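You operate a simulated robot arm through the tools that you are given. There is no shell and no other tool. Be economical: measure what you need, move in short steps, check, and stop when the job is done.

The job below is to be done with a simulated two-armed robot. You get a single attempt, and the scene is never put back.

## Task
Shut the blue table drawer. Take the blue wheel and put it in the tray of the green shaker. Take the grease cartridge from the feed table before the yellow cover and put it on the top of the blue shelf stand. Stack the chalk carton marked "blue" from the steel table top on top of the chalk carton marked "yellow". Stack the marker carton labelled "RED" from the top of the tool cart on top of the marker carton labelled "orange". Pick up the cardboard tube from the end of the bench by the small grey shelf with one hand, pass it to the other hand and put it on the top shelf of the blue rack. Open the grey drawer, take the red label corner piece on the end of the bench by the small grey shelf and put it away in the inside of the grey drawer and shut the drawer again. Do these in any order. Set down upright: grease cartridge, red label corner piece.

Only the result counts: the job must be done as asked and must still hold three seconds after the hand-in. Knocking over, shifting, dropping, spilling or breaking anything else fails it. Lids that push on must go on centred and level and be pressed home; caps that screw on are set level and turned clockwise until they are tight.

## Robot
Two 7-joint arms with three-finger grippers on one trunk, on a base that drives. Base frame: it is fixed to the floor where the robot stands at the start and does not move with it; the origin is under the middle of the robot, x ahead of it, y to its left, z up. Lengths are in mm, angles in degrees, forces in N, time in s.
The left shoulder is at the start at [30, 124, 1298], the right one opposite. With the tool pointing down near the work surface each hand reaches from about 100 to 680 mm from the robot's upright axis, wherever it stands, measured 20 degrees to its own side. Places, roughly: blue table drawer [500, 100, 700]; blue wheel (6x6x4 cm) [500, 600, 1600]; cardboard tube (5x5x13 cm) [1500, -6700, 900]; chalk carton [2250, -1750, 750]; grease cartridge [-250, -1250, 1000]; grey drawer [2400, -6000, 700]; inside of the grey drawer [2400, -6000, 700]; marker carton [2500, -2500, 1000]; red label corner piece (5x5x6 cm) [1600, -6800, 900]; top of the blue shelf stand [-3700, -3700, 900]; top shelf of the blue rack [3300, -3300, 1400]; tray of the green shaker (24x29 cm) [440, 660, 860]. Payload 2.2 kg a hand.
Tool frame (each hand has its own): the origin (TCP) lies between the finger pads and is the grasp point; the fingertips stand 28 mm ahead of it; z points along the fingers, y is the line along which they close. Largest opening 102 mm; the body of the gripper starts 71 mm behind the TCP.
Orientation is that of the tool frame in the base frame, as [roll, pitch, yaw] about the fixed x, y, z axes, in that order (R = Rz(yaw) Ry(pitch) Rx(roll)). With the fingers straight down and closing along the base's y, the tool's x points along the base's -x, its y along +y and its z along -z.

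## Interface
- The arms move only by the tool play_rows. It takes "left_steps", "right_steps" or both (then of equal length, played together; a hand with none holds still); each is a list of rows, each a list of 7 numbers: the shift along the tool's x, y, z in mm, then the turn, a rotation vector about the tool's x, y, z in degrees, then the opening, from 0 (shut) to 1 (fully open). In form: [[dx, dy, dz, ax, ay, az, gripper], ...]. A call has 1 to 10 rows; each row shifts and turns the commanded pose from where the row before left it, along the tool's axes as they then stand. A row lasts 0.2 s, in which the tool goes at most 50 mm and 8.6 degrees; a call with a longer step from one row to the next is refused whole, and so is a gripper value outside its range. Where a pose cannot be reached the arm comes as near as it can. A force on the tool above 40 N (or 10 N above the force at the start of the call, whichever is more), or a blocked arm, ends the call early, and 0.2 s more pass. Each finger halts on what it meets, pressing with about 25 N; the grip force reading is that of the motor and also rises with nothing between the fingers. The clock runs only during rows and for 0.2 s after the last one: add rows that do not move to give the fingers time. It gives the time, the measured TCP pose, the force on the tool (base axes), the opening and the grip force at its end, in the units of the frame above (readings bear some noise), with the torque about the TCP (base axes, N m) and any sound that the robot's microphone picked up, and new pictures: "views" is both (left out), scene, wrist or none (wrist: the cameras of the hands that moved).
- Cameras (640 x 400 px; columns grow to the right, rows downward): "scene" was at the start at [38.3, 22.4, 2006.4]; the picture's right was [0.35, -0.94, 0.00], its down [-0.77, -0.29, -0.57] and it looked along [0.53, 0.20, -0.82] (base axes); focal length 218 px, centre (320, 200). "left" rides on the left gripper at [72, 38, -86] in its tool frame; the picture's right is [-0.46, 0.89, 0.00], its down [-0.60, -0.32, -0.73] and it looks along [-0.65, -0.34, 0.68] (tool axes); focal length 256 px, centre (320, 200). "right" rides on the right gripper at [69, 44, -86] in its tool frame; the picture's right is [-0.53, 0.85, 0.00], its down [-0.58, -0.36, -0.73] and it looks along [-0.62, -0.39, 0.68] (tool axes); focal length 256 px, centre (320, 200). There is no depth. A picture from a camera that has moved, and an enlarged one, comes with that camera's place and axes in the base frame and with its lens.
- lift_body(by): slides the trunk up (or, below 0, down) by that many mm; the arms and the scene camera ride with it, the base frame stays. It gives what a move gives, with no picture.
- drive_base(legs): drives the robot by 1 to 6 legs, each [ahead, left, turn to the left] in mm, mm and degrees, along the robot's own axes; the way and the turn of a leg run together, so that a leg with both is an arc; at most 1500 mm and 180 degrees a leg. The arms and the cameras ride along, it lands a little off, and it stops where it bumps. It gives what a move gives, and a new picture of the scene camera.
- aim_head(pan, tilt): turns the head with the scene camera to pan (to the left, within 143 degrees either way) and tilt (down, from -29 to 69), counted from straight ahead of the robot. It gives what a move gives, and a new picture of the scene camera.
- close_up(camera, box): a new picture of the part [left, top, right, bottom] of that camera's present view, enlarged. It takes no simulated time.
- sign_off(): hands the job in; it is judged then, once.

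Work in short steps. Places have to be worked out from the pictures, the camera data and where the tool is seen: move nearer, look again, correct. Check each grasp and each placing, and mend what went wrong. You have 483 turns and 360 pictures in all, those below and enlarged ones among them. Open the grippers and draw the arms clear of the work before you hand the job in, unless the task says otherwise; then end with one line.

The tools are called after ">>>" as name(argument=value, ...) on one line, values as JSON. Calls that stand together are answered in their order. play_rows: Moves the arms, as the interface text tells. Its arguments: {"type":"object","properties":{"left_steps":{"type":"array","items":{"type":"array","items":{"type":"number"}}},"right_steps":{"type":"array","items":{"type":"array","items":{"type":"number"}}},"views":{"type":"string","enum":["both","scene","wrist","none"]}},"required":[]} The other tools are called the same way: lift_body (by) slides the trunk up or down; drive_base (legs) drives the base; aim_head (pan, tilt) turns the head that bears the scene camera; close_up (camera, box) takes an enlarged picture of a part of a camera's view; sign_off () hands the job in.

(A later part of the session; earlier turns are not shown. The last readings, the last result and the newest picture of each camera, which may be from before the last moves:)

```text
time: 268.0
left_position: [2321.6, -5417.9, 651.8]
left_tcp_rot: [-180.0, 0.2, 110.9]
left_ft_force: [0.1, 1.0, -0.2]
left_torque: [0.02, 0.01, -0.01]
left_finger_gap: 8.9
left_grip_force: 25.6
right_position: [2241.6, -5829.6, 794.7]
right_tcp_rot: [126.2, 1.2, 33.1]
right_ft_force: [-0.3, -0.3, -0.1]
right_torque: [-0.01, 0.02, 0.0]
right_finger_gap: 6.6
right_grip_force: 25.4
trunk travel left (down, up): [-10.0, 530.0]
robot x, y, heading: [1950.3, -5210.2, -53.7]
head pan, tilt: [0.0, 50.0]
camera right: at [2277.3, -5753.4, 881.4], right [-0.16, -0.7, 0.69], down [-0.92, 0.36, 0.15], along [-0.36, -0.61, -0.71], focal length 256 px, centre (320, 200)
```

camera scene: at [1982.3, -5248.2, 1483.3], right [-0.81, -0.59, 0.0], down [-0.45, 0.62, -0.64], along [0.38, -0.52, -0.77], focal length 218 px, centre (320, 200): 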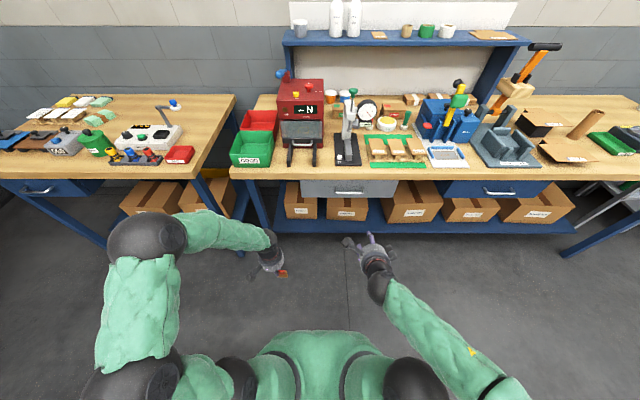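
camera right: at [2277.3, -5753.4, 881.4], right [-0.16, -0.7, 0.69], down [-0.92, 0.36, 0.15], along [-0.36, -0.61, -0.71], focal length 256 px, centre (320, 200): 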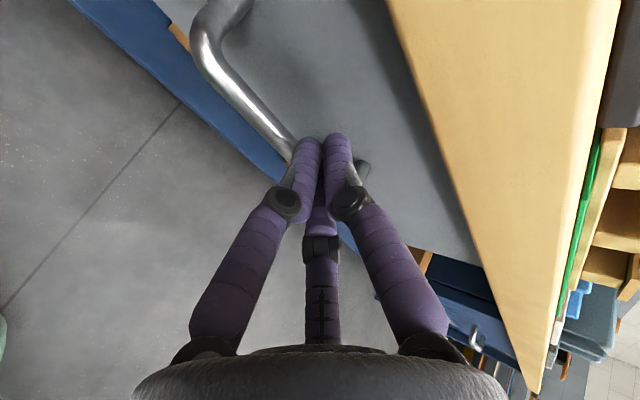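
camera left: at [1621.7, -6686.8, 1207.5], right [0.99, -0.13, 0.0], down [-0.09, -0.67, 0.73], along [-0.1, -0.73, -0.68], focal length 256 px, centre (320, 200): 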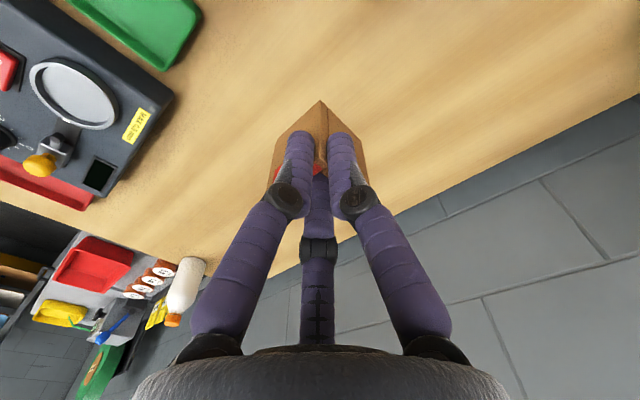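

Closed at 6.6 mm, which may or may not be the bar. I test with a gentle 20 mm pull.

>>> play_rows(right_steps=[[0, -6, -8, 0, 0, 0, 0], [0, -6, -8, 0, 0, 0, 0], [0, 0, 0, 0, 0, 0, 0]], views="wrist")

```text
time: 268.8
left_position: [2322.0, -5417.6, 652.8]
left_tcp_rot: [-179.8, 0.2, 110.9]
left_ft_force: [0.0, -0.3, 0.6]
left_torque: [0.0, -0.01, -0.01]
left_finger_gap: 9.0
left_grip_force: 25.4
right_position: [2234.1, -5819.8, 804.1]
right_tcp_rot: [126.5, 1.2, 33.1]
right_ft_force: [-0.5, -0.5, -1.1]
right_torque: [0.0, 0.0, 0.04]
right_finger_gap: 6.5
right_grip_force: 24.9
right hand out of reach, approached as far as the arm can: row 1, 2
trunk travel left (down, up): [-10.0, 530.0]
robot x, y, heading: [1952.9, -5208.1, -53.5]
head pan, tilt: [0.0, 50.0]
camera right: at [2270.0, -5744.0, 890.1], right [-0.16, -0.7, 0.69], down [-0.92, 0.36, 0.15], along [-0.36, -0.61, -0.71], focal length 256 px, centre (320, 200)
```

right: 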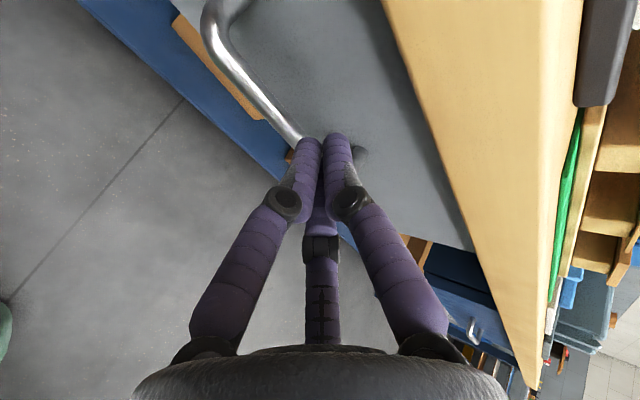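

It didn't hold: the arm can't get low enough with this twist. A 30° twist puts two jaws behind the bar and one in front, so I back off and rotate back 60°.

>>> play_rows(right_steps=[[0, 0, -35, 0, 0, 0, 0.3], [0, 0, -35, 0, 0, 0, 0.5], [0, 0, 0, 0, 0, -8.5, 0.5], [0, 0, 0, 0, 0, -8.5, 0.5], [0, 0, 0, 0, 0, -8.5, 0.5], [0, 0, 0, 0, 0, -8.5, 0.5], [0, 0, 0, 0, 0, -8.5, 0.5], [0, 0, 0, 0, 0, -8.5, 0.5], [0, 0, 0, 0, 0, -7, 0.5], [0, 0, 0, 0, 0, 0, 0.5]], views="both")

```text
time: 271.0
left_position: [2319.8, -5417.1, 652.6]
left_tcp_rot: [-179.9, 0.2, 110.9]
left_ft_force: [0.2, -0.5, -1.1]
left_torque: [0.0, -0.01, 0.01]
left_finger_gap: 9.0
left_grip_force: 24.6
right_position: [2205.5, -5771.2, 844.9]
right_tcp_rot: [145.0, 44.2, 77.0]
right_ft_force: [-0.2, -0.2, 0.7]
right_torque: [0.02, -0.02, 0.02]
right_finger_gap: 51.1
right_grip_force: 0.0
trunk travel left (down, up): [-10.0, 530.0]
robot x, y, heading: [1954.8, -5205.7, -53.8]
head pan, tilt: [0.0, 50.0]
camera scene: at [1982.1, -5247.8, 1483.3], right [-0.81, -0.59, 0.0], down [-0.45, 0.62, -0.64], along [0.38, -0.52, -0.77], focal length 218 px, centre (320, 200)
camera right: at [2217.4, -5654.8, 867.2], right [0.66, -0.2, 0.72], down [-0.73, 0.02, 0.68], along [-0.15, -0.98, -0.13], focal length 256 px, centre (320, 200)
```

scene: 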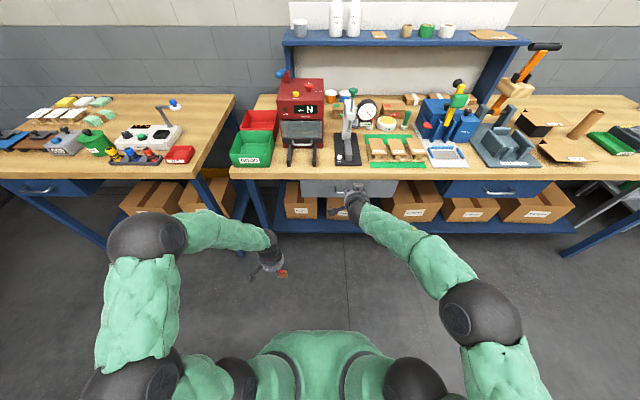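
right: 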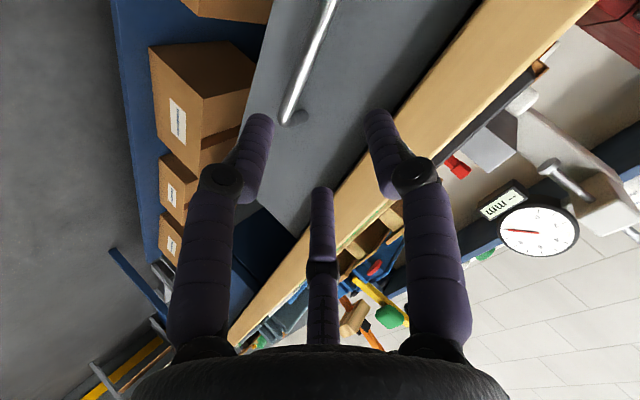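

This twist puts two jaws behind and one in front of the bar, and the tool is aimed at its centre. I advance along the tool axis in steps.

>>> play_rows(right_steps=[[8.5, -5.6, 20, 0, 0, 0, 0.5], [0, 0, 25, 0, 0, 0, 0.5], [0, 0, 20, 0, 0, 0, 0.5], [0, 0, 15, 0, 0, 0, 0.5], [0, 0, 0, 0, 0, 0, 0.5]], views="wrist")

```text
time: 272.2
left_position: [2321.5, -5417.9, 652.1]
left_tcp_rot: [-179.9, 0.2, 110.9]
left_ft_force: [0.1, -0.4, -0.8]
left_torque: [0.0, 0.01, 0.02]
left_finger_gap: 9.0
left_grip_force: 25.0
right_position: [2235.2, -5822.4, 792.0]
right_tcp_rot: [144.9, 44.2, 76.9]
right_ft_force: [-0.3, 0.1, -0.1]
right_torque: [-0.01, 0.02, 0.01]
right_finger_gap: 50.8
right_grip_force: 0.1
trunk travel left (down, up): [-10.0, 530.0]
robot x, y, heading: [1954.2, -5204.6, -53.6]
head pan, tilt: [0.0, 50.0]
camera right: at [2248.5, -5705.9, 812.6], right [0.66, -0.2, 0.72], down [-0.73, 0.02, 0.68], along [-0.15, -0.98, -0.13], focal length 256 px, centre (320, 200)
```

right: 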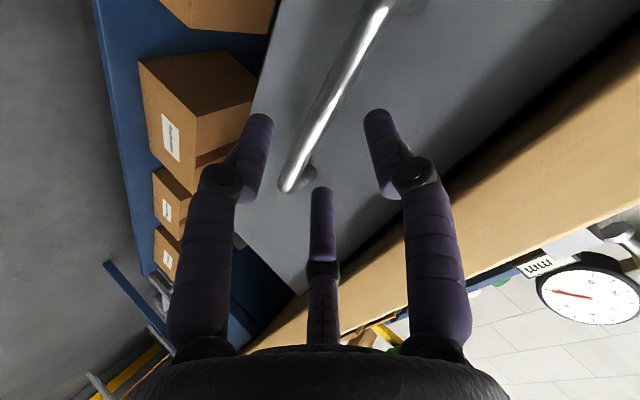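

The bar lies between the jaws and the hand is centred on the handle. I advance 27 mm more and close.

>>> play_rows(right_steps=[[0, 0, 10, 0, 0, 0, 0.5], [0, 0, 10, 0, 0, 0, 0.5], [0, 0, 7, 0, 0, 0, 0.5], [0, 0, 0, 0, 0, 0, 0.3], [0, 0, 0, 0, 0, 0, 0.1], [0, 0, 0, 0, 0, 0, 0], [0, 0, 0, 0, 0, 0, 0]], views="wrist")

```text
time: 273.8
left_position: [2323.2, -5417.2, 652.5]
left_tcp_rot: [-180.0, 0.2, 110.8]
left_ft_force: [-0.4, 0.2, 0.0]
left_torque: [-0.03, -0.01, -0.03]
left_finger_gap: 9.6
left_grip_force: 24.3
right_position: [2246.8, -5840.5, 775.4]
right_tcp_rot: [144.8, 44.2, 77.0]
right_ft_force: [-0.5, 0.9, -1.4]
right_torque: [-0.11, 0.18, 0.26]
right_finger_gap: 20.1
right_grip_force: 25.1
trunk travel left (down, up): [-10.0, 530.0]
robot x, y, heading: [1951.7, -5208.3, -53.9]
head pan, tilt: [0.0, 50.0]
camera right: at [2259.4, -5723.9, 796.2], right [0.66, -0.2, 0.72], down [-0.73, 0.02, 0.68], along [-0.15, -0.98, -0.13], focal length 256 px, centre (320, 200)
```

right: 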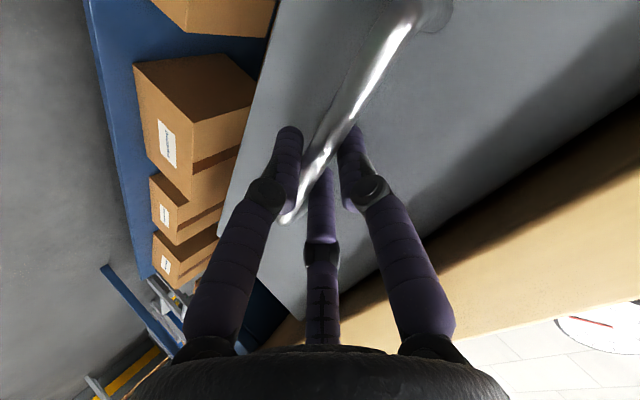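

The bar is gripped at a 20 mm gap. I pull straight back 100 mm.

>>> play_rows(right_steps=[[4.7, -3.6, -8.1, 0, 0, 0, 0], [9.4, -7.1, -16.2, 0, 0, 0, 0], [9.4, -7.1, -16.2, 0, 0, 0, 0], [9.4, -7.1, -16.2, 0, 0, 0, 0], [9.4, -7.1, -16.2, 0, 0, 0, 0], [4.7, -3.6, -8.1, 0, 0, 0, 0]], views="both")

```text
time: 275.2
left_position: [2321.4, -5417.3, 651.3]
left_tcp_rot: [-179.9, 0.2, 110.7]
left_ft_force: [0.1, 0.5, 0.8]
left_torque: [0.0, -0.01, 0.01]
left_finger_gap: 8.9
left_grip_force: 24.8
right_position: [2188.6, -5759.9, 774.8]
right_tcp_rot: [144.9, 44.3, 76.9]
right_ft_force: [-0.9, 0.1, -3.4]
right_torque: [-0.43, 0.63, -0.15]
right_finger_gap: 19.9
right_grip_force: 24.5
trunk travel left (down, up): [-10.0, 530.0]
robot x, y, heading: [1952.5, -5204.5, -53.8]
head pan, tilt: [0.0, 50.0]
camera scene: at [1982.2, -5248.1, 1483.3], right [-0.81, -0.59, 0.0], down [-0.45, 0.62, -0.64], along [0.38, -0.52, -0.77], focal length 218 px, centre (320, 200)
camera right: at [2200.3, -5642.6, 796.3], right [0.66, -0.2, 0.72], down [-0.73, 0.02, 0.68], along [-0.15, -0.98, -0.13], focal length 256 px, centre (320, 200)
```

scene: 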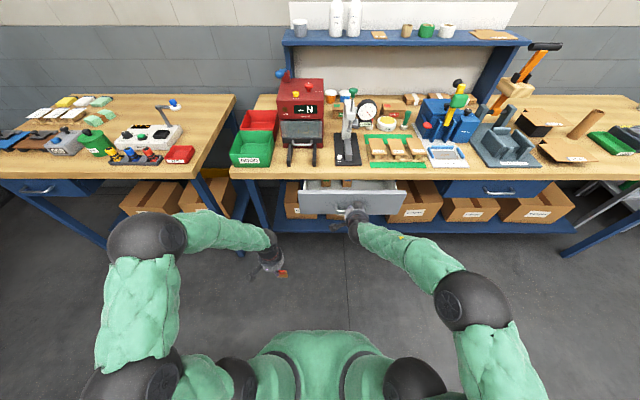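
right: 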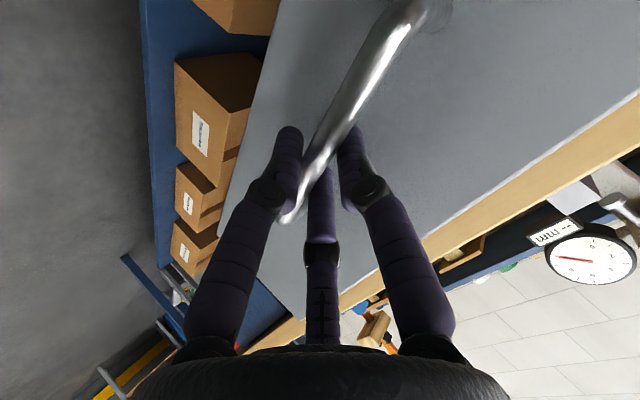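

The drawer is coming out. I pull another 90 mm.

>>> play_rows(right_steps=[[9.4, -7.1, -16.2, 0, 0, 0, 0], [9.4, -7.1, -16.2, 0, 0, 0, 0], [9.4, -7.1, -16.2, 0, 0, 0, 0], [9.4, -7.1, -16.2, 0, 0, 0, 0], [4.7, -3.6, -8.1, 0, 0, 0, 0]], views="none")

>>> close_up(camera="scene", box=[260, 150, 440, 270])

```text
time: 276.4
left_position: [2321.2, -5418.6, 651.6]
left_tcp_rot: [-180.0, 0.1, 110.8]
left_ft_force: [-0.4, -0.1, -0.7]
left_torque: [-0.02, 0.02, 0.0]
left_finger_gap: 9.3
left_grip_force: 24.9
right_position: [2134.0, -5686.3, 775.0]
right_tcp_rot: [145.1, 44.1, 76.8]
right_ft_force: [-10.2, -7.3, -17.1]
right_torque: [-0.18, 0.4, 0.15]
right_finger_gap: 19.8
right_grip_force: 25.0
trunk travel left (down, up): [-10.0, 530.0]
robot x, y, heading: [1953.5, -5207.3, -53.8]
head pan, tilt: [0.0, 50.0]
```

```text
3.33 times, centred on (350, 210) of scene
camera zoom: at [1981.4, -5249.6, 1483.2], right [-0.81, -0.59, 0.0], down [-0.45, 0.62, -0.64], along [0.38, -0.52, -0.77], focal length 726 px, centre (220, 167)
```

zoom: 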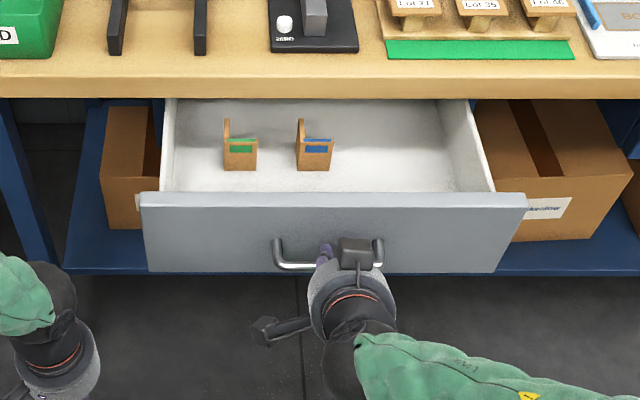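

The drawer is open about 190 mm, with green and blue pieces inside and room to their right. I try a little more pull.

>>> play_rows(right_steps=[[4.7, -3.6, -8.1, 0, 0, 0, 0], [4.7, -3.6, -8.1, 0, 0, 0, 0], [4.7, -3.6, -8.1, 0, 0, 0, 0], [4.7, -3.6, -8.1, 0, 0, 0, 0]], views="none")

```text
time: 277.4
left_position: [2320.5, -5416.8, 653.4]
left_tcp_rot: [-180.0, 0.2, 110.9]
left_ft_force: [0.9, 0.1, -0.1]
left_torque: [-0.01, 0.01, 0.0]
left_finger_gap: 9.0
left_grip_force: 25.1
right_position: [2112.0, -5653.6, 774.6]
right_tcp_rot: [144.9, 44.1, 76.8]
right_ft_force: [-16.5, -11.4, -14.3]
right_torque: [-0.16, 0.32, 0.34]
right_finger_gap: 20.2
right_grip_force: 25.4
trunk travel left (down, up): [-10.0, 530.0]
robot x, y, heading: [1952.1, -5206.4, -53.7]
head pan, tilt: [0.0, 50.0]
```

Open about 230 mm now. I release the bar and back the right hand out along its axis.

>>> play_rows(right_steps=[[0, 0, 0, 0, 0, 0, 0.25], [0, 0, 0, 0, 0, 0, 0.5], [0, 0, 0, 0, 0, 0, 0.5], [0, 0, -15, 0, 0, 0, 0.5], [0, 0, -25, 0, 0, 0, 0.5], [0, 0, -30, 0, 0, 0, 0.5], [0, 0, -30, 0, 0, 0, 0.5]], views="both")

```text
time: 279.0
left_position: [2320.6, -5415.6, 651.5]
left_tcp_rot: [-180.0, 0.2, 110.8]
left_ft_force: [-0.3, -0.5, 0.5]
left_torque: [0.02, 0.0, -0.01]
left_finger_gap: 9.2
left_grip_force: 25.0
right_position: [2068.4, -5585.4, 833.1]
right_tcp_rot: [144.8, 44.2, 77.0]
right_ft_force: [0.7, -0.3, -0.3]
right_torque: [0.01, 0.0, 0.0]
right_finger_gap: 51.3
right_grip_force: 0.0
trunk travel left (down, up): [-10.0, 530.0]
robot x, y, heading: [1952.6, -5208.1, -53.7]
head pan, tilt: [0.0, 50.0]
camera scene: at [1981.8, -5247.7, 1483.3], right [-0.81, -0.59, 0.0], down [-0.45, 0.62, -0.64], along [0.38, -0.52, -0.77], focal length 218 px, centre (320, 200)
camera right: at [2080.8, -5468.6, 854.5], right [0.66, -0.2, 0.72], down [-0.73, 0.02, 0.68], along [-0.15, -0.98, -0.13], focal length 256 px, centre (320, 200)
```

scene: 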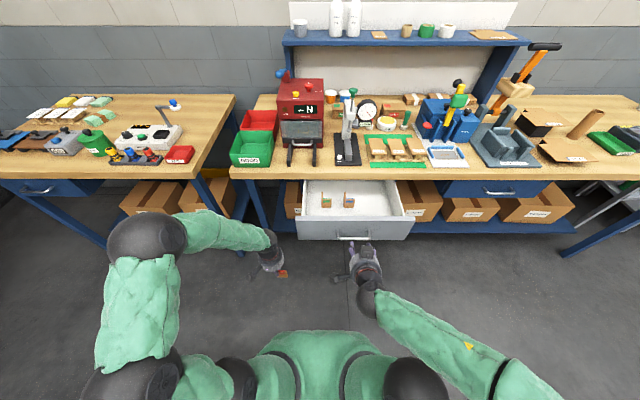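
right: 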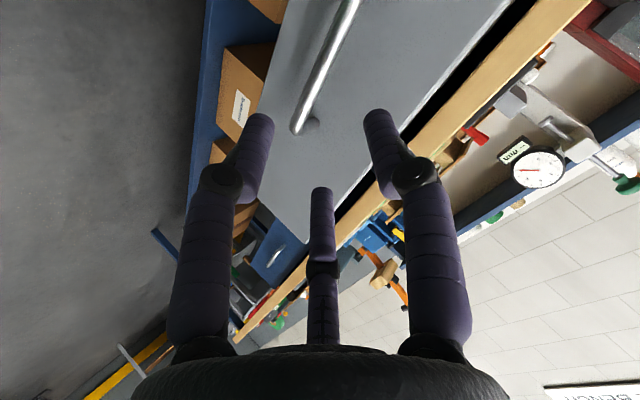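

The drawer stays open. I raise the trunk 300 mm and look into the drawer.

>>> lift_body(by=300)

>>> close_up(camera="scene", box=[260, 170, 440, 290])

```text
time: 282.0
left_position: [2321.6, -5416.9, 952.0]
left_tcp_rot: [-179.9, 0.2, 110.7]
left_ft_force: [-0.2, 0.0, 0.3]
left_torque: [0.02, 0.01, -0.01]
left_finger_gap: 8.8
left_grip_force: 25.1
right_position: [2068.1, -5585.7, 1133.1]
right_tcp_rot: [144.9, 44.2, 76.9]
right_ft_force: [0.3, -0.1, 0.4]
right_torque: [0.02, -0.04, -0.05]
right_finger_gap: 51.0
right_grip_force: 0.1
trunk travel left (down, up): [-310.0, 230.0]
robot x, y, heading: [1951.7, -5207.6, -53.8]
head pan, tilt: [0.0, 50.0]
```

```text
3.33 times, centred on (350, 230) of scene
camera zoom: at [1982.1, -5247.8, 1783.2], right [-0.81, -0.59, 0.0], down [-0.45, 0.62, -0.64], along [0.38, -0.52, -0.77], focal length 726 px, centre (220, 100)
```

zoom: 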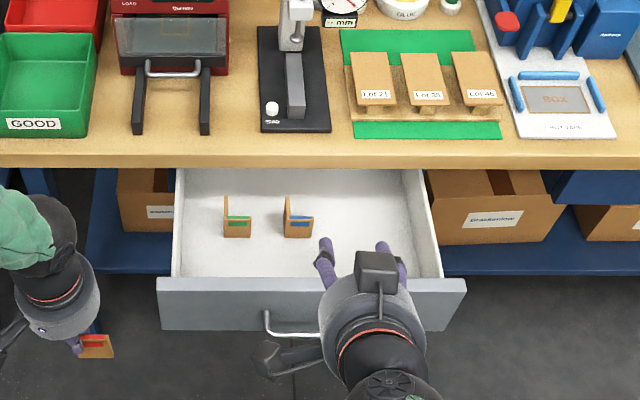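

Drawer floor is about z=690. The free spot in front of and between the green and blue pieces suits me, so I strafe the base right 150 mm and bring the left hand over p=5955, q=-1570.

>>> drive_base(legs=[[0, -150, 0]])

>>> play_rows(left_steps=[[-43.7, -9.7, 0, 0, 0, 0, 0.05], [-43.7, -9.7, 0, 0, 0, 0, 0.05], [-43.7, -9.7, 0, 0, 0, 0, 0.05], [-43.7, -9.7, 0, 0, 0, 0, 0.05], [-43.7, -9.7, 0, 0, 0, 0, 0.05], [0, 0, 0, 0, 0, 0, 0.05]], views="both")

```text
time: 283.4
left_position: [2199.1, -5506.2, 952.3]
left_tcp_rot: [179.9, 0.2, 110.8]
left_ft_force: [0.4, 0.4, -1.2]
left_torque: [0.04, -0.03, -0.02]
left_finger_gap: 9.0
left_grip_force: 25.6
right_position: [1946.8, -5677.4, 1132.2]
right_tcp_rot: [144.9, 44.1, 77.0]
right_ft_force: [-0.3, 0.0, 0.2]
right_torque: [0.01, -0.01, 0.0]
right_finger_gap: 51.0
right_grip_force: 0.1
trunk travel left (down, up): [-310.0, 230.0]
robot x, y, heading: [1832.6, -5299.3, -53.5]
head pan, tilt: [0.0, 50.0]
camera scene: at [1858.4, -5338.9, 1783.3], right [-0.8, -0.59, 0.0], down [-0.45, 0.62, -0.64], along [0.38, -0.52, -0.77], focal length 218 px, centre (320, 200)
```

scene: 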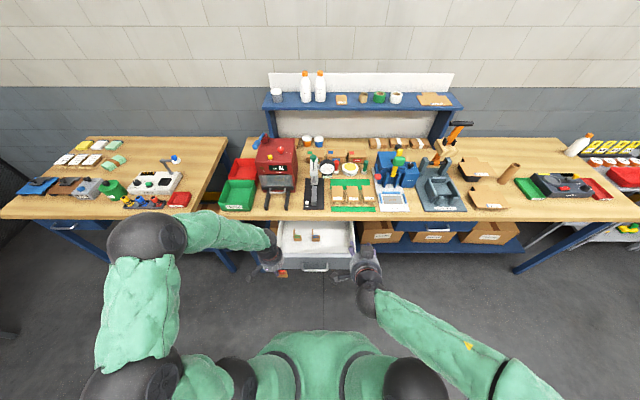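

```text
time: 284.8
left_position: [2230.4, -5727.5, 953.0]
left_tcp_rot: [-179.9, 0.3, 110.8]
left_ft_force: [-0.9, 1.5, 1.1]
left_torque: [-0.04, -0.02, 0.0]
left_finger_gap: 9.2
left_grip_force: 24.7
right_position: [1947.3, -5674.9, 1135.3]
right_tcp_rot: [144.9, 44.2, 76.9]
right_ft_force: [-0.4, 0.6, -0.4]
right_torque: [0.0, -0.01, 0.03]
right_finger_gap: 51.0
right_grip_force: 0.1
trunk travel left (down, up): [-310.0, 230.0]
robot x, y, heading: [1830.5, -5300.6, -53.7]
head pan, tilt: [0.0, 50.0]
camera scene: at [1860.0, -5336.2, 1783.4], right [-0.8, -0.59, 0.0], down [-0.45, 0.62, -0.64], along [0.38, -0.52, -0.77], focal length 218 px, centre (320, 200)
camera left: at [2241.7, -5646.8, 1038.5], right [0.99, -0.12, 0.0], down [-0.08, -0.67, 0.73], along [-0.09, -0.73, -0.68], focal length 256 px, centre (320, 200)
```

scene: 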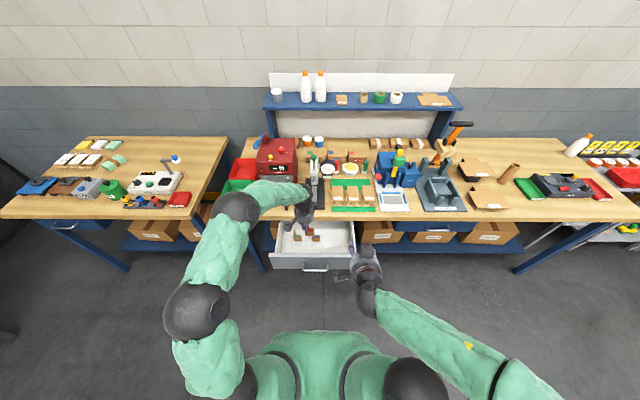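
left: 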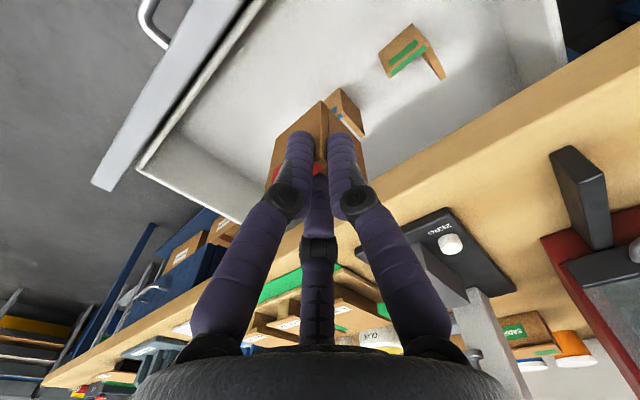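

The landing spot is on clear drawer floor. I lower 165 mm, then feel for the floor.

>>> play_rows(left_steps=[[0, 0, 35, 0, 0, 0, 0.05], [0, 0, 35, 0, 0, 0, 0.05], [0, 0, 35, 0, 0, 0, 0.05], [0, 0, 35, 0, 0, 0, 0.05], [0, 0, 20, 0, 0, 0, 0.05]], views="wrist")

```text
time: 286.0
left_position: [2233.3, -5730.9, 793.6]
left_tcp_rot: [-180.0, 0.3, 110.8]
left_ft_force: [0.6, 0.5, 0.6]
left_torque: [0.02, 0.02, 0.01]
left_finger_gap: 8.9
left_grip_force: 24.9
right_position: [1948.1, -5675.4, 1132.8]
right_tcp_rot: [144.8, 44.1, 77.0]
right_ft_force: [0.2, 0.2, 0.2]
right_torque: [-0.06, -0.01, 0.01]
right_finger_gap: 50.9
right_grip_force: 0.1
trunk travel left (down, up): [-310.0, 230.0]
robot x, y, heading: [1833.6, -5298.5, -53.3]
head pan, tilt: [0.0, 50.0]
camera left: at [2244.0, -5648.6, 879.8], right [0.99, -0.12, 0.0], down [-0.08, -0.67, 0.73], along [-0.09, -0.73, -0.68], focal length 256 px, centre (320, 200)
```

left: 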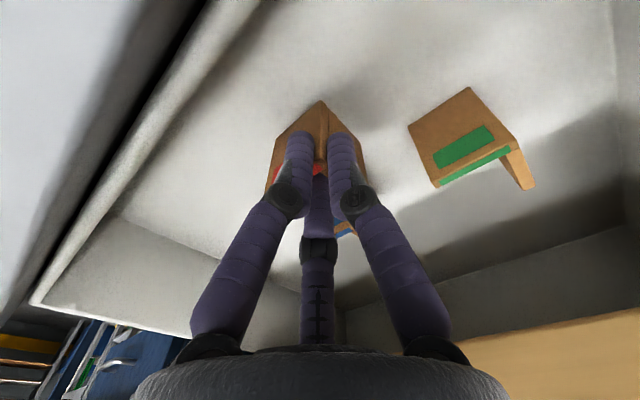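

Close to the floor. I continue in 4 mm steps.

>>> play_rows(left_steps=[[0, 0, 4, 0, 0, 0, 0.05], [0, 0, 4, 0, 0, 0, 0.05], [0, 0, 4, 0, 0, 0, 0.05], [0, 0, 4, 0, 0, 0, 0.05], [0, 0, 4, 0, 0, 0, 0.05], [0, 0, 4, 0, 0, 0, 0.05], [0, 0, 4, 0, 0, 0, 0.05]], views="wrist")

```text
time: 287.6
left_position: [2232.2, -5727.6, 767.5]
left_tcp_rot: [-179.9, 0.3, 110.9]
left_ft_force: [0.7, -1.3, 25.5]
left_torque: [-0.08, -0.01, -0.04]
left_finger_gap: 9.3
left_grip_force: 25.1
right_position: [1946.4, -5675.8, 1133.5]
right_tcp_rot: [144.8, 44.2, 77.1]
right_ft_force: [0.2, -0.2, 0.1]
right_torque: [-0.04, 0.0, 0.0]
right_finger_gap: 51.1
right_grip_force: 0.2
trunk travel left (down, up): [-310.0, 230.0]
robot x, y, heading: [1828.5, -5296.6, -53.8]
head pan, tilt: [0.0, 50.0]
camera left: at [2242.5, -5646.7, 851.4], right [0.99, -0.12, 0.0], down [-0.08, -0.67, 0.73], along [-0.09, -0.73, -0.68], focal length 256 px, centre (320, 200)
```

left: 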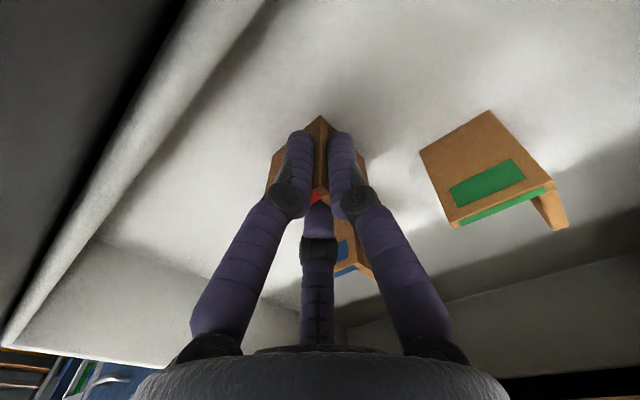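

It's on the floor with 25 N. I open to 0.3 and rise straight up.

>>> play_rows(left_steps=[[0, 0, -1, 0, 0, 0, 0.1], [0, 0, 0, 0, 0, 0, 0.2], [0, 0, 0, 0, 0, 0, 0.3], [0, 0, 0, 0, 0, 0, 0.35], [0, 0, -15, 0, 0, 0, 0.35], [0, 0, -25, 0, 0, 0, 0.35], [0, 0, -35, 0, 0, 0, 0.35], [0, 0, -45, 0, 0, 0, 0.35], [0, 0, -45, 0, 0, 0, 0.35]], views="wrist")

```text
time: 289.6
left_position: [2233.1, -5726.6, 932.0]
left_tcp_rot: [-179.9, 0.2, 110.8]
left_ft_force: [0.1, 0.8, -0.4]
left_torque: [-0.01, -0.01, 0.0]
left_finger_gap: 35.6
left_grip_force: 0.0
right_position: [1946.3, -5675.2, 1134.2]
right_tcp_rot: [144.8, 44.3, 77.0]
right_ft_force: [0.3, 0.6, 0.2]
right_torque: [-0.02, 0.0, -0.02]
right_finger_gap: 51.0
right_grip_force: 0.1
trunk travel left (down, up): [-310.0, 230.0]
robot x, y, heading: [1830.6, -5299.8, -53.5]
head pan, tilt: [0.0, 50.0]
camera left: at [2243.8, -5645.4, 1017.0], right [0.99, -0.12, 0.0], down [-0.08, -0.67, 0.73], along [-0.09, -0.73, -0.68], focal length 256 px, centre (320, 200)
```

left: 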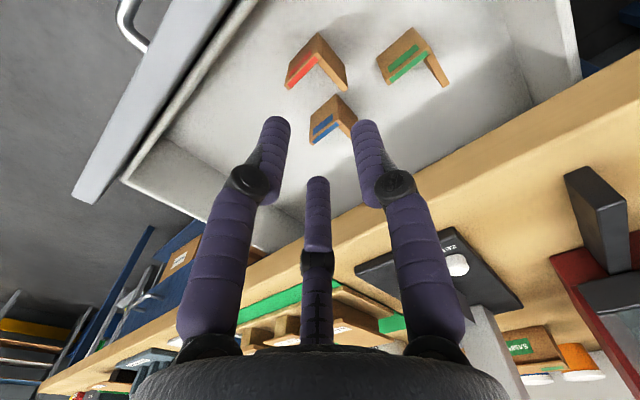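

The red piece stands upright beside the others. I withdraw the left hand up and back, then lower the trunk so the right hand can push the drawer shut.

>>> play_rows(left_steps=[[0, 0, -45, 0, 0, 0, 0.35], [42, -11.5, -20, 0, 0, 0, 0.35], [42, -11.5, -20, 0, 0, 0, 0.35], [42, -11.5, -20, 0, 0, 0, 0.35], [42, -11.5, -20, 0, 0, 0, 0.35], [42, -11.5, -20, 0, 0, 0, 0.35], [42, -11.5, -20, 0, 0, 0, 0.35]], right_steps=[[0, 0, 0, 0, 0, 0, 0], [0, 0, 0, 0, 0, 0, 0], [0, 0, 0, 0, 0, 0, 0], [0, 0, 0, 0, 0, 0, 0], [0, 0, 0, 0, 0, 0, 0], [0, 0, 0, 0, 0, 0, 0], [0, 0, 0, 0, 0, 0, 0]], views="none")

>>> lift_body(by=-310)

>>> play_rows(right_steps=[[0, 0, 0, 0, 0, 0, 0]], views="both")

```text
time: 291.2
left_position: [2076.5, -5512.0, 1095.3]
left_tcp_rot: [-179.9, 0.3, 111.0]
left_ft_force: [0.7, -0.6, 0.8]
left_torque: [-0.04, -0.01, -0.01]
left_finger_gap: 35.7
left_grip_force: 0.1
right_position: [1946.2, -5673.3, 1134.2]
right_tcp_rot: [144.9, 44.4, 77.0]
right_ft_force: [0.1, 0.4, -0.1]
right_torque: [0.01, 0.0, 0.01]
right_finger_gap: 2.2
right_grip_force: 25.0
trunk travel left (down, up): [-310.0, 230.0]
robot x, y, heading: [1828.5, -5296.5, -53.4]
head pan, tilt: [0.0, 50.0]
```

```text
time: 294.2
left_position: [2077.2, -5513.6, 786.0]
left_tcp_rot: [-179.9, 0.2, 110.9]
left_ft_force: [0.7, -0.7, 0.6]
left_torque: [0.0, 0.02, -0.02]
left_finger_gap: 35.7
left_grip_force: 0.1
right_position: [1947.1, -5675.7, 823.2]
right_tcp_rot: [144.9, 44.1, 77.0]
right_ft_force: [-0.8, -0.6, -0.1]
right_torque: [-0.01, -0.01, -0.01]
right_finger_gap: 2.2
right_grip_force: 25.5
trunk travel left (down, up): [0.0, 540.0]
robot x, y, heading: [1832.9, -5298.0, -53.4]
head pan, tilt: [0.0, 50.0]
```

```text
time: 294.6
left_position: [2078.4, -5514.5, 785.9]
left_tcp_rot: [-179.9, 0.3, 110.8]
left_ft_force: [0.0, 0.8, -1.1]
left_torque: [-0.02, -0.02, 0.01]
left_finger_gap: 35.7
left_grip_force: 0.0
right_position: [1948.0, -5674.6, 824.0]
right_tcp_rot: [144.9, 44.2, 77.0]
right_ft_force: [-0.4, 0.0, -0.3]
right_torque: [0.04, 0.02, -0.05]
right_finger_gap: 2.1
right_grip_force: 25.3
trunk travel left (down, up): [0.0, 540.0]
robot x, y, heading: [1829.7, -5299.4, -53.7]
head pan, tilt: [0.0, 50.0]
camera scene: at [1860.2, -5337.5, 1473.4], right [-0.8, -0.59, 0.0], down [-0.46, 0.62, -0.64], along [0.38, -0.52, -0.77], focal length 218 px, centre (320, 200)
camera right: at [1959.9, -5558.5, 844.6], right [0.66, -0.2, 0.72], down [-0.73, 0.02, 0.68], along [-0.15, -0.98, -0.13], focal length 256 px, centre (320, 200)
```

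scene: 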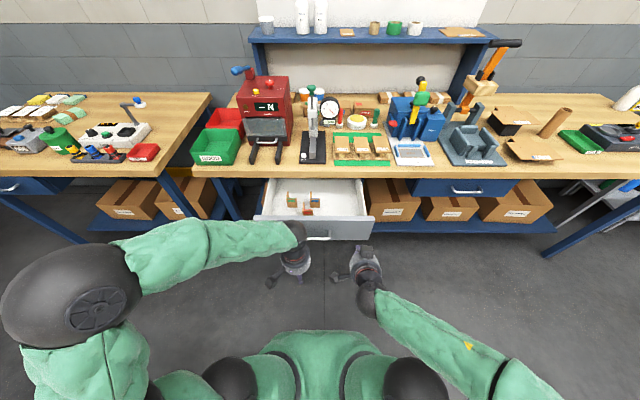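
right: 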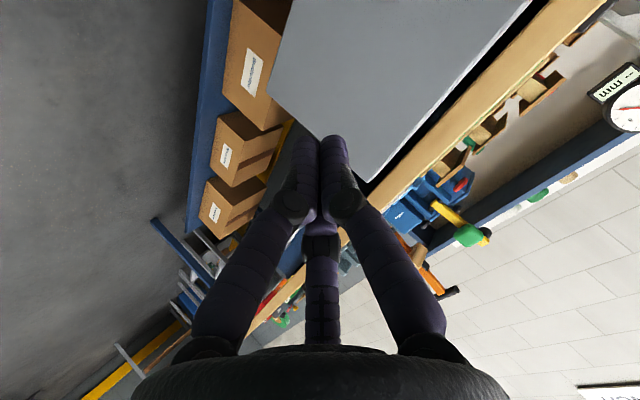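

I bring the closed right hand down to panel height to the right of the handle, just short of the panel.

>>> play_rows(right_steps=[[19, 6, 25, 0, 0, 0, 0], [19, 6, 25, 0, 0, 0, 0], [19, 6, 25, 0, 0, 0, 0], [0, 0, 0, 0, 0, 0, 0]], views="wrist")

```text
time: 295.6
left_position: [2077.1, -5514.5, 784.5]
left_tcp_rot: [-179.9, 0.3, 110.9]
left_ft_force: [-0.2, 0.2, 0.8]
left_torque: [-0.01, 0.01, 0.02]
left_finger_gap: 35.6
left_grip_force: 0.1
right_position: [2004.7, -5683.5, 746.0]
right_tcp_rot: [144.8, 44.2, 77.1]
right_ft_force: [1.0, 0.1, 0.1]
right_torque: [0.01, -0.02, -0.02]
right_finger_gap: 1.9
right_grip_force: 25.3
trunk travel left (down, up): [0.0, 540.0]
robot x, y, heading: [1829.4, -5297.1, -53.8]
head pan, tilt: [0.0, 50.0]
camera right: at [2018.3, -5566.5, 768.0], right [0.66, -0.2, 0.72], down [-0.73, 0.02, 0.68], along [-0.15, -0.98, -0.13], focal length 256 px, centre (320, 200)
```

right: 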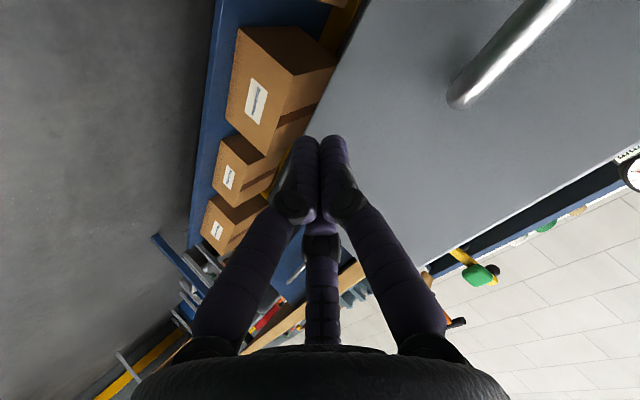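

I push forward gently at 12 mm per row.

>>> play_rows(right_steps=[[-5.65, 4.3, 9.7, 0, 0, 0, 0], [-5.65, 4.3, 9.7, 0, 0, 0, 0], [-5.65, 4.3, 9.7, 0, 0, 0, 0], [-5.65, 4.3, 9.7, 0, 0, 0, 0], [-5.65, 4.3, 9.7, 0, 0, 0, 0], [-5.65, 4.3, 9.7, 0, 0, 0, 0], [-5.65, 4.3, 9.7, 0, 0, 0, 0], [-5.65, 4.3, 9.7, 0, 0, 0, 0], [-5.65, 4.3, 9.7, 0, 0, 0, 0], [-5.65, 4.3, 9.7, 0, 0, 0, 0]], views="both")

```text
time: 297.8
left_position: [2079.4, -5514.6, 785.4]
left_tcp_rot: [-179.9, 0.1, 110.8]
left_ft_force: [-0.6, -1.2, -0.4]
left_torque: [-0.01, 0.01, -0.01]
left_finger_gap: 35.6
left_grip_force: 0.0
right_position: [2075.4, -5780.4, 746.8]
right_tcp_rot: [144.9, 44.2, 77.0]
right_ft_force: [0.7, 0.0, 0.4]
right_torque: [0.03, -0.02, 0.0]
right_finger_gap: 2.2
right_grip_force: 25.2
trunk travel left (down, up): [0.0, 540.0]
robot x, y, heading: [1833.2, -5296.7, -53.7]
head pan, tilt: [0.0, 50.0]
camera scene: at [1860.3, -5337.7, 1473.3], right [-0.8, -0.59, 0.0], down [-0.46, 0.62, -0.64], along [0.38, -0.52, -0.77], focal length 218 px, centre (320, 200)
camera right: at [2087.9, -5664.2, 768.4], right [0.66, -0.2, 0.72], down [-0.73, 0.02, 0.68], along [-0.15, -0.98, -0.13], focal length 256 px, centre (320, 200)
```

scene: 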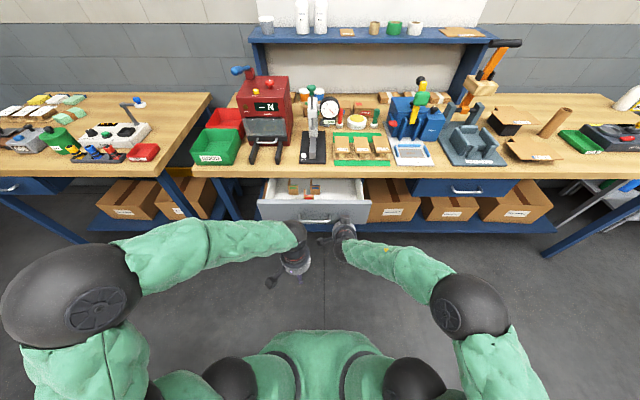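
right: 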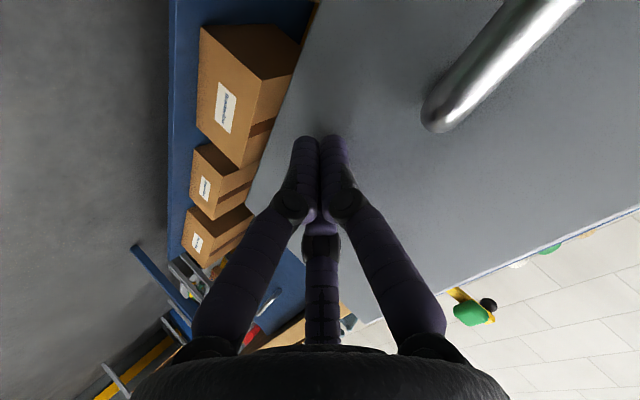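

The drawer is closing smoothly. I continue.

>>> play_rows(right_steps=[[-5.65, 4.3, 9.7, 0, 0, 0, 0], [-5.65, 4.3, 9.7, 0, 0, 0, 0], [-5.65, 4.3, 9.7, 0, 0, 0, 0], [-5.65, 4.3, 9.7, 0, 0, 0, 0], [-5.65, 4.3, 9.7, 0, 0, 0, 0], [-5.65, 4.3, 9.7, 0, 0, 0, 0], [-5.65, 4.3, 9.7, 0, 0, 0, 0], [-5.65, 4.3, 9.7, 0, 0, 0, 0], [-5.65, 4.3, 9.7, 0, 0, 0, 0], [-5.65, 4.3, 9.7, 0, 0, 0, 0]], views="wrist")

>>> close_up(camera="scene", box=[230, 150, 400, 260])

```text
time: 300.0
left_position: [2077.1, -5515.5, 784.9]
left_tcp_rot: [-179.9, 0.2, 110.9]
left_ft_force: [0.4, 0.3, 0.0]
left_torque: [-0.02, 0.03, -0.01]
left_finger_gap: 35.9
left_grip_force: 0.1
right_position: [2145.6, -5877.7, 748.0]
right_tcp_rot: [144.8, 44.2, 77.0]
right_ft_force: [-0.1, -0.3, 0.0]
right_torque: [0.03, 0.02, 0.0]
right_finger_gap: 1.9
right_grip_force: 24.5
trunk travel left (down, up): [0.0, 540.0]
robot x, y, heading: [1832.3, -5299.3, -53.6]
head pan, tilt: [0.0, 50.0]
camera right: at [2158.8, -5760.9, 769.1], right [0.66, -0.2, 0.72], down [-0.73, 0.02, 0.68], along [-0.15, -0.98, -0.13], focal length 256 px, centre (320, 200)
```

right: 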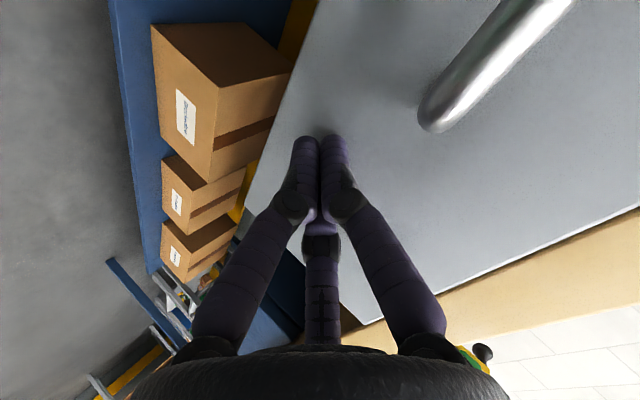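

```text
3.64 times, centred on (315, 205) of scene
camera zoom: at [1860.3, -5337.7, 1473.3], right [-0.8, -0.59, 0.0], down [-0.46, 0.62, -0.64], along [0.38, -0.52, -0.77], focal length 792 px, centre (338, 182)
```

zoom: 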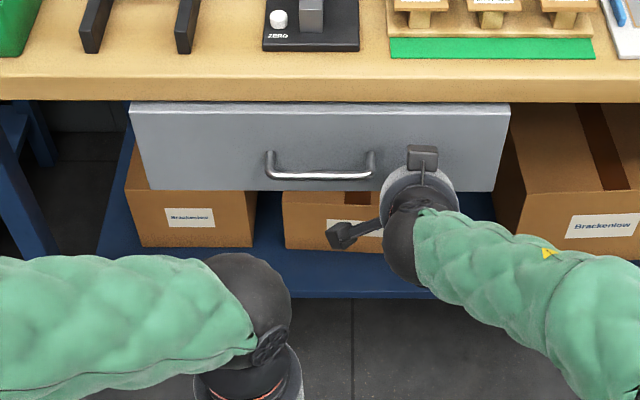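

About 45 mm left. I push slowly until it bottoms.

>>> play_rows(right_steps=[[-4.7, 3.6, 8.1, 0, 0, 0, 0], [-4.7, 3.6, 8.1, 0, 0, 0, 0], [-4.7, 3.6, 8.1, 0, 0, 0, 0], [-2.8, 2.1, 4.9, 0, 0, 0, 0], [-2.8, 2.1, 4.9, 0, 0, 0, 0], [-2.8, 2.1, 4.9, 0, 0, 0, 0], [-2.8, 2.1, 4.9, 0, 0, 0, 0], [-2.8, 2.1, 4.9, 0, 0, 0, 0], [-2.8, 2.1, 4.9, 0, 0, 0, 0], [-2.8, 2.1, 4.9, 0, 0, 0, 0]], views="wrist")

>>> close_up(camera="scene", box=[230, 150, 400, 260])

```text
time: 301.4
left_position: [2076.2, -5513.3, 786.6]
left_tcp_rot: [-180.0, 0.4, 110.9]
left_ft_force: [0.1, 0.0, 0.4]
left_torque: [-0.03, 0.0, -0.04]
left_finger_gap: 35.7
left_grip_force: 0.1
right_position: [2171.5, -5909.9, 744.4]
right_tcp_rot: [145.4, 44.0, 77.4]
right_ft_force: [-12.9, 17.3, 8.3]
right_torque: [-0.05, -0.11, 0.14]
right_finger_gap: 2.1
right_grip_force: 24.8
trunk travel left (down, up): [0.0, 540.0]
robot x, y, heading: [1832.0, -5298.3, -53.5]
head pan, tilt: [0.0, 50.0]
stopped in row 6 (right hand): the force on the tool passed its limit at 48 N (the readings are from after the stop); the commanded pose is now the measured one
camera right: at [2183.9, -5792.7, 767.0], right [0.67, -0.2, 0.72], down [-0.73, 0.02, 0.68], along [-0.15, -0.98, -0.13], focal length 256 px, centre (320, 200)
```

right: 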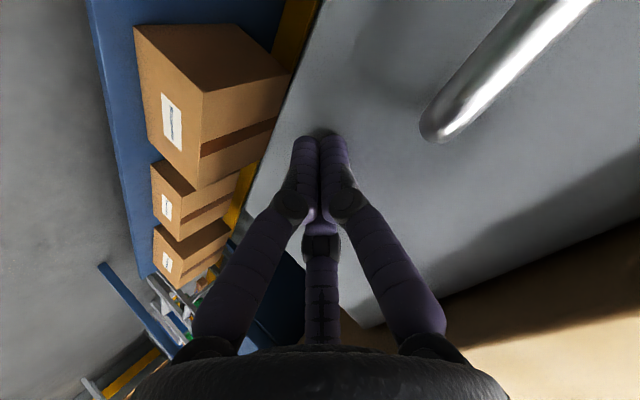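

```text
3.64 times, centred on (315, 205) of scene
camera zoom: at [1857.9, -5334.4, 1473.5], right [-0.81, -0.59, 0.0], down [-0.45, 0.62, -0.64], along [0.38, -0.52, -0.76], focal length 792 px, centre (338, 182)
```

zoom: 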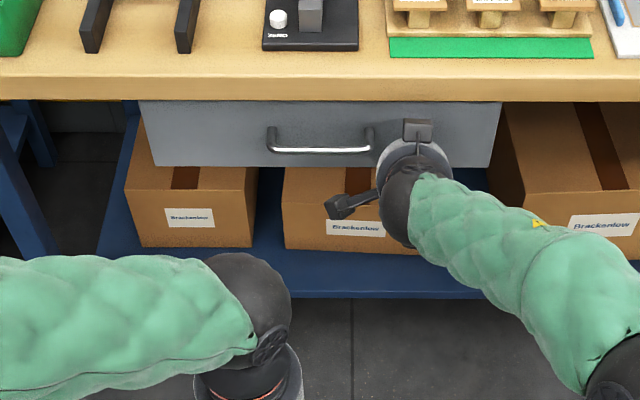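

A hard 48 N stop at the expected depth: the grey drawer is shut. I back the right hand off, un-tilt it, and raise the trunk.

>>> play_rows(right_steps=[[9.4, -7.1, -16.2, 0, 0, 0, 0], [18.8, -14.2, -32.4, 0, 0, 0, 0.3], [18.8, -14.2, -32.4, 0, 0, 0, 0.5], [18.8, -14.2, -32.4, 0, 0, 0, 0.5], [18.8, -14.2, -32.4, 0, 0, 0, 0.5], [18.8, -14.2, -32.4, 0, 0, 0, 0.5], [9.4, -7.1, -16.2, 0, 0, 0, 0.5]], views="none")

>>> lift_body(by=400)

>>> close_up(camera="scene", box=[230, 170, 430, 290])

```text
time: 303.0
left_position: [2076.7, -5514.6, 784.6]
left_tcp_rot: [-179.9, 0.2, 110.9]
left_ft_force: [-0.5, -0.2, -0.4]
left_torque: [0.01, 0.02, -0.03]
left_finger_gap: 35.6
left_grip_force: 0.0
right_position: [2032.6, -5718.8, 745.0]
right_tcp_rot: [145.3, 44.0, 77.3]
right_ft_force: [-0.2, 1.2, 0.1]
right_torque: [-0.03, 0.03, 0.04]
right_finger_gap: 51.0
right_grip_force: 0.1
trunk travel left (down, up): [0.0, 540.0]
robot x, y, heading: [1832.2, -5301.1, -53.7]
head pan, tilt: [0.0, 50.0]
```

```text
time: 306.8
left_position: [2076.8, -5513.8, 1185.5]
left_tcp_rot: [-180.0, 0.1, 110.9]
left_ft_force: [-0.2, 0.0, -0.2]
left_torque: [-0.02, 0.03, 0.01]
left_finger_gap: 35.8
left_grip_force: 0.1
right_position: [2031.1, -5719.3, 1146.6]
right_tcp_rot: [145.3, 44.0, 77.2]
right_ft_force: [-0.2, 0.5, 0.8]
right_torque: [0.03, 0.01, -0.02]
right_finger_gap: 51.1
right_grip_force: 0.1
trunk travel left (down, up): [-400.0, 140.0]
robot x, y, heading: [1831.4, -5296.6, -53.6]
head pan, tilt: [0.0, 50.0]
```

```text
3.20 times, centred on (330, 230) of scene
camera zoom: at [1859.8, -5337.1, 1873.2], right [-0.8, -0.59, 0.0], down [-0.45, 0.62, -0.64], along [0.38, -0.52, -0.77], focal length 697 px, centre (288, 104)
```

zoom: 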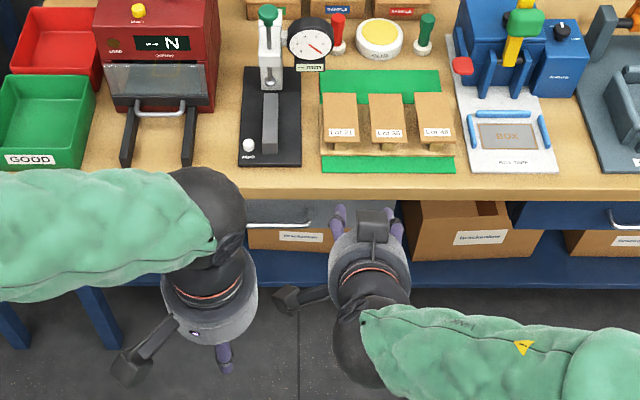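

Drawer shut and clear. I restore the right hand to tool-down, raise the trunk fully, and go back to the tube.

>>> play_rows(right_steps=[[0, 0, 0, 0, 0, -6.8, 0.9], [0, 0, 0, 0, 0, -6.8, 0.9], [0, 0, 0, 0, 0, -6.8, 0.9], [0, 0, 0, 0, 0, -6.8, 0.9], [0, 0, 0, 0, 8.5, 0, 0.9], [0, 0, 0, 0, 8.5, 0, 0.9], [0, 0, 0, 0, 8.5, 0, 0.9], [0, 0, 0, 0, 8.5, 0, 0.9], [0, 0, 0, 0, 8.5, 0, 0.9], [0, 0, 0, 0, 8.5, 0, 0.9]], views="none")

>>> lift_body(by=140)

>>> drive_base(legs=[[130, 0, 0], [0, -1215, 0]])

```text
time: 309.0
left_position: [2076.7, -5514.9, 1185.3]
left_tcp_rot: [-179.8, 0.2, 110.8]
left_ft_force: [0.2, -0.7, 0.0]
left_torque: [0.02, 0.0, -0.04]
left_finger_gap: 35.6
left_grip_force: 0.1
right_position: [2031.7, -5719.9, 1145.3]
right_tcp_rot: [177.3, 2.5, 120.2]
right_ft_force: [0.1, -0.5, -0.1]
right_torque: [0.01, -0.01, -0.02]
right_finger_gap: 92.1
right_grip_force: 0.2
trunk travel left (down, up): [-400.0, 140.0]
robot x, y, heading: [1831.6, -5294.0, -53.5]
head pan, tilt: [0.0, 50.0]
```

```text
time: 310.7
left_position: [2076.4, -5513.6, 1325.4]
left_tcp_rot: [-179.9, 0.2, 110.9]
left_ft_force: [0.5, 0.4, 0.6]
left_torque: [0.02, 0.01, 0.0]
left_finger_gap: 35.7
left_grip_force: 0.0
right_position: [2032.1, -5719.2, 1284.9]
right_tcp_rot: [177.3, 2.7, 120.0]
right_ft_force: [0.7, 0.4, -0.3]
right_torque: [-0.01, -0.02, 0.02]
right_finger_gap: 91.8
right_grip_force: 0.0
trunk travel left (down, up): [-540.0, 0.0]
robot x, y, heading: [1833.0, -5294.7, -53.6]
head pan, tilt: [0.0, 50.0]
```

```text
time: 317.7
left_position: [1176.1, -6330.9, 1325.2]
left_tcp_rot: [-179.9, 0.3, 110.5]
left_ft_force: [0.2, 0.1, 0.9]
left_torque: [0.0, -0.01, -0.02]
left_finger_gap: 35.9
left_grip_force: 0.0
right_position: [1130.0, -6535.4, 1284.9]
right_tcp_rot: [177.4, 2.8, 119.7]
right_ft_force: [0.2, -0.1, -0.1]
right_torque: [0.0, -0.02, 0.01]
right_finger_gap: 91.8
right_grip_force: 0.0
trunk travel left (down, up): [-540.0, 0.0]
robot x, y, heading: [936.4, -6107.0, -54.1]
head pan, tilt: [0.0, 50.0]
camera scene: at [961.1, -6151.6, 2013.3], right [-0.81, -0.59, 0.0], down [-0.45, 0.62, -0.64], along [0.38, -0.52, -0.77], focal length 218 px, centre (320, 200)
```

scene: 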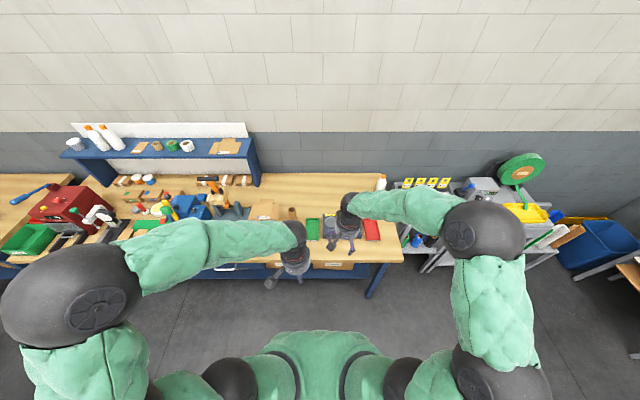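

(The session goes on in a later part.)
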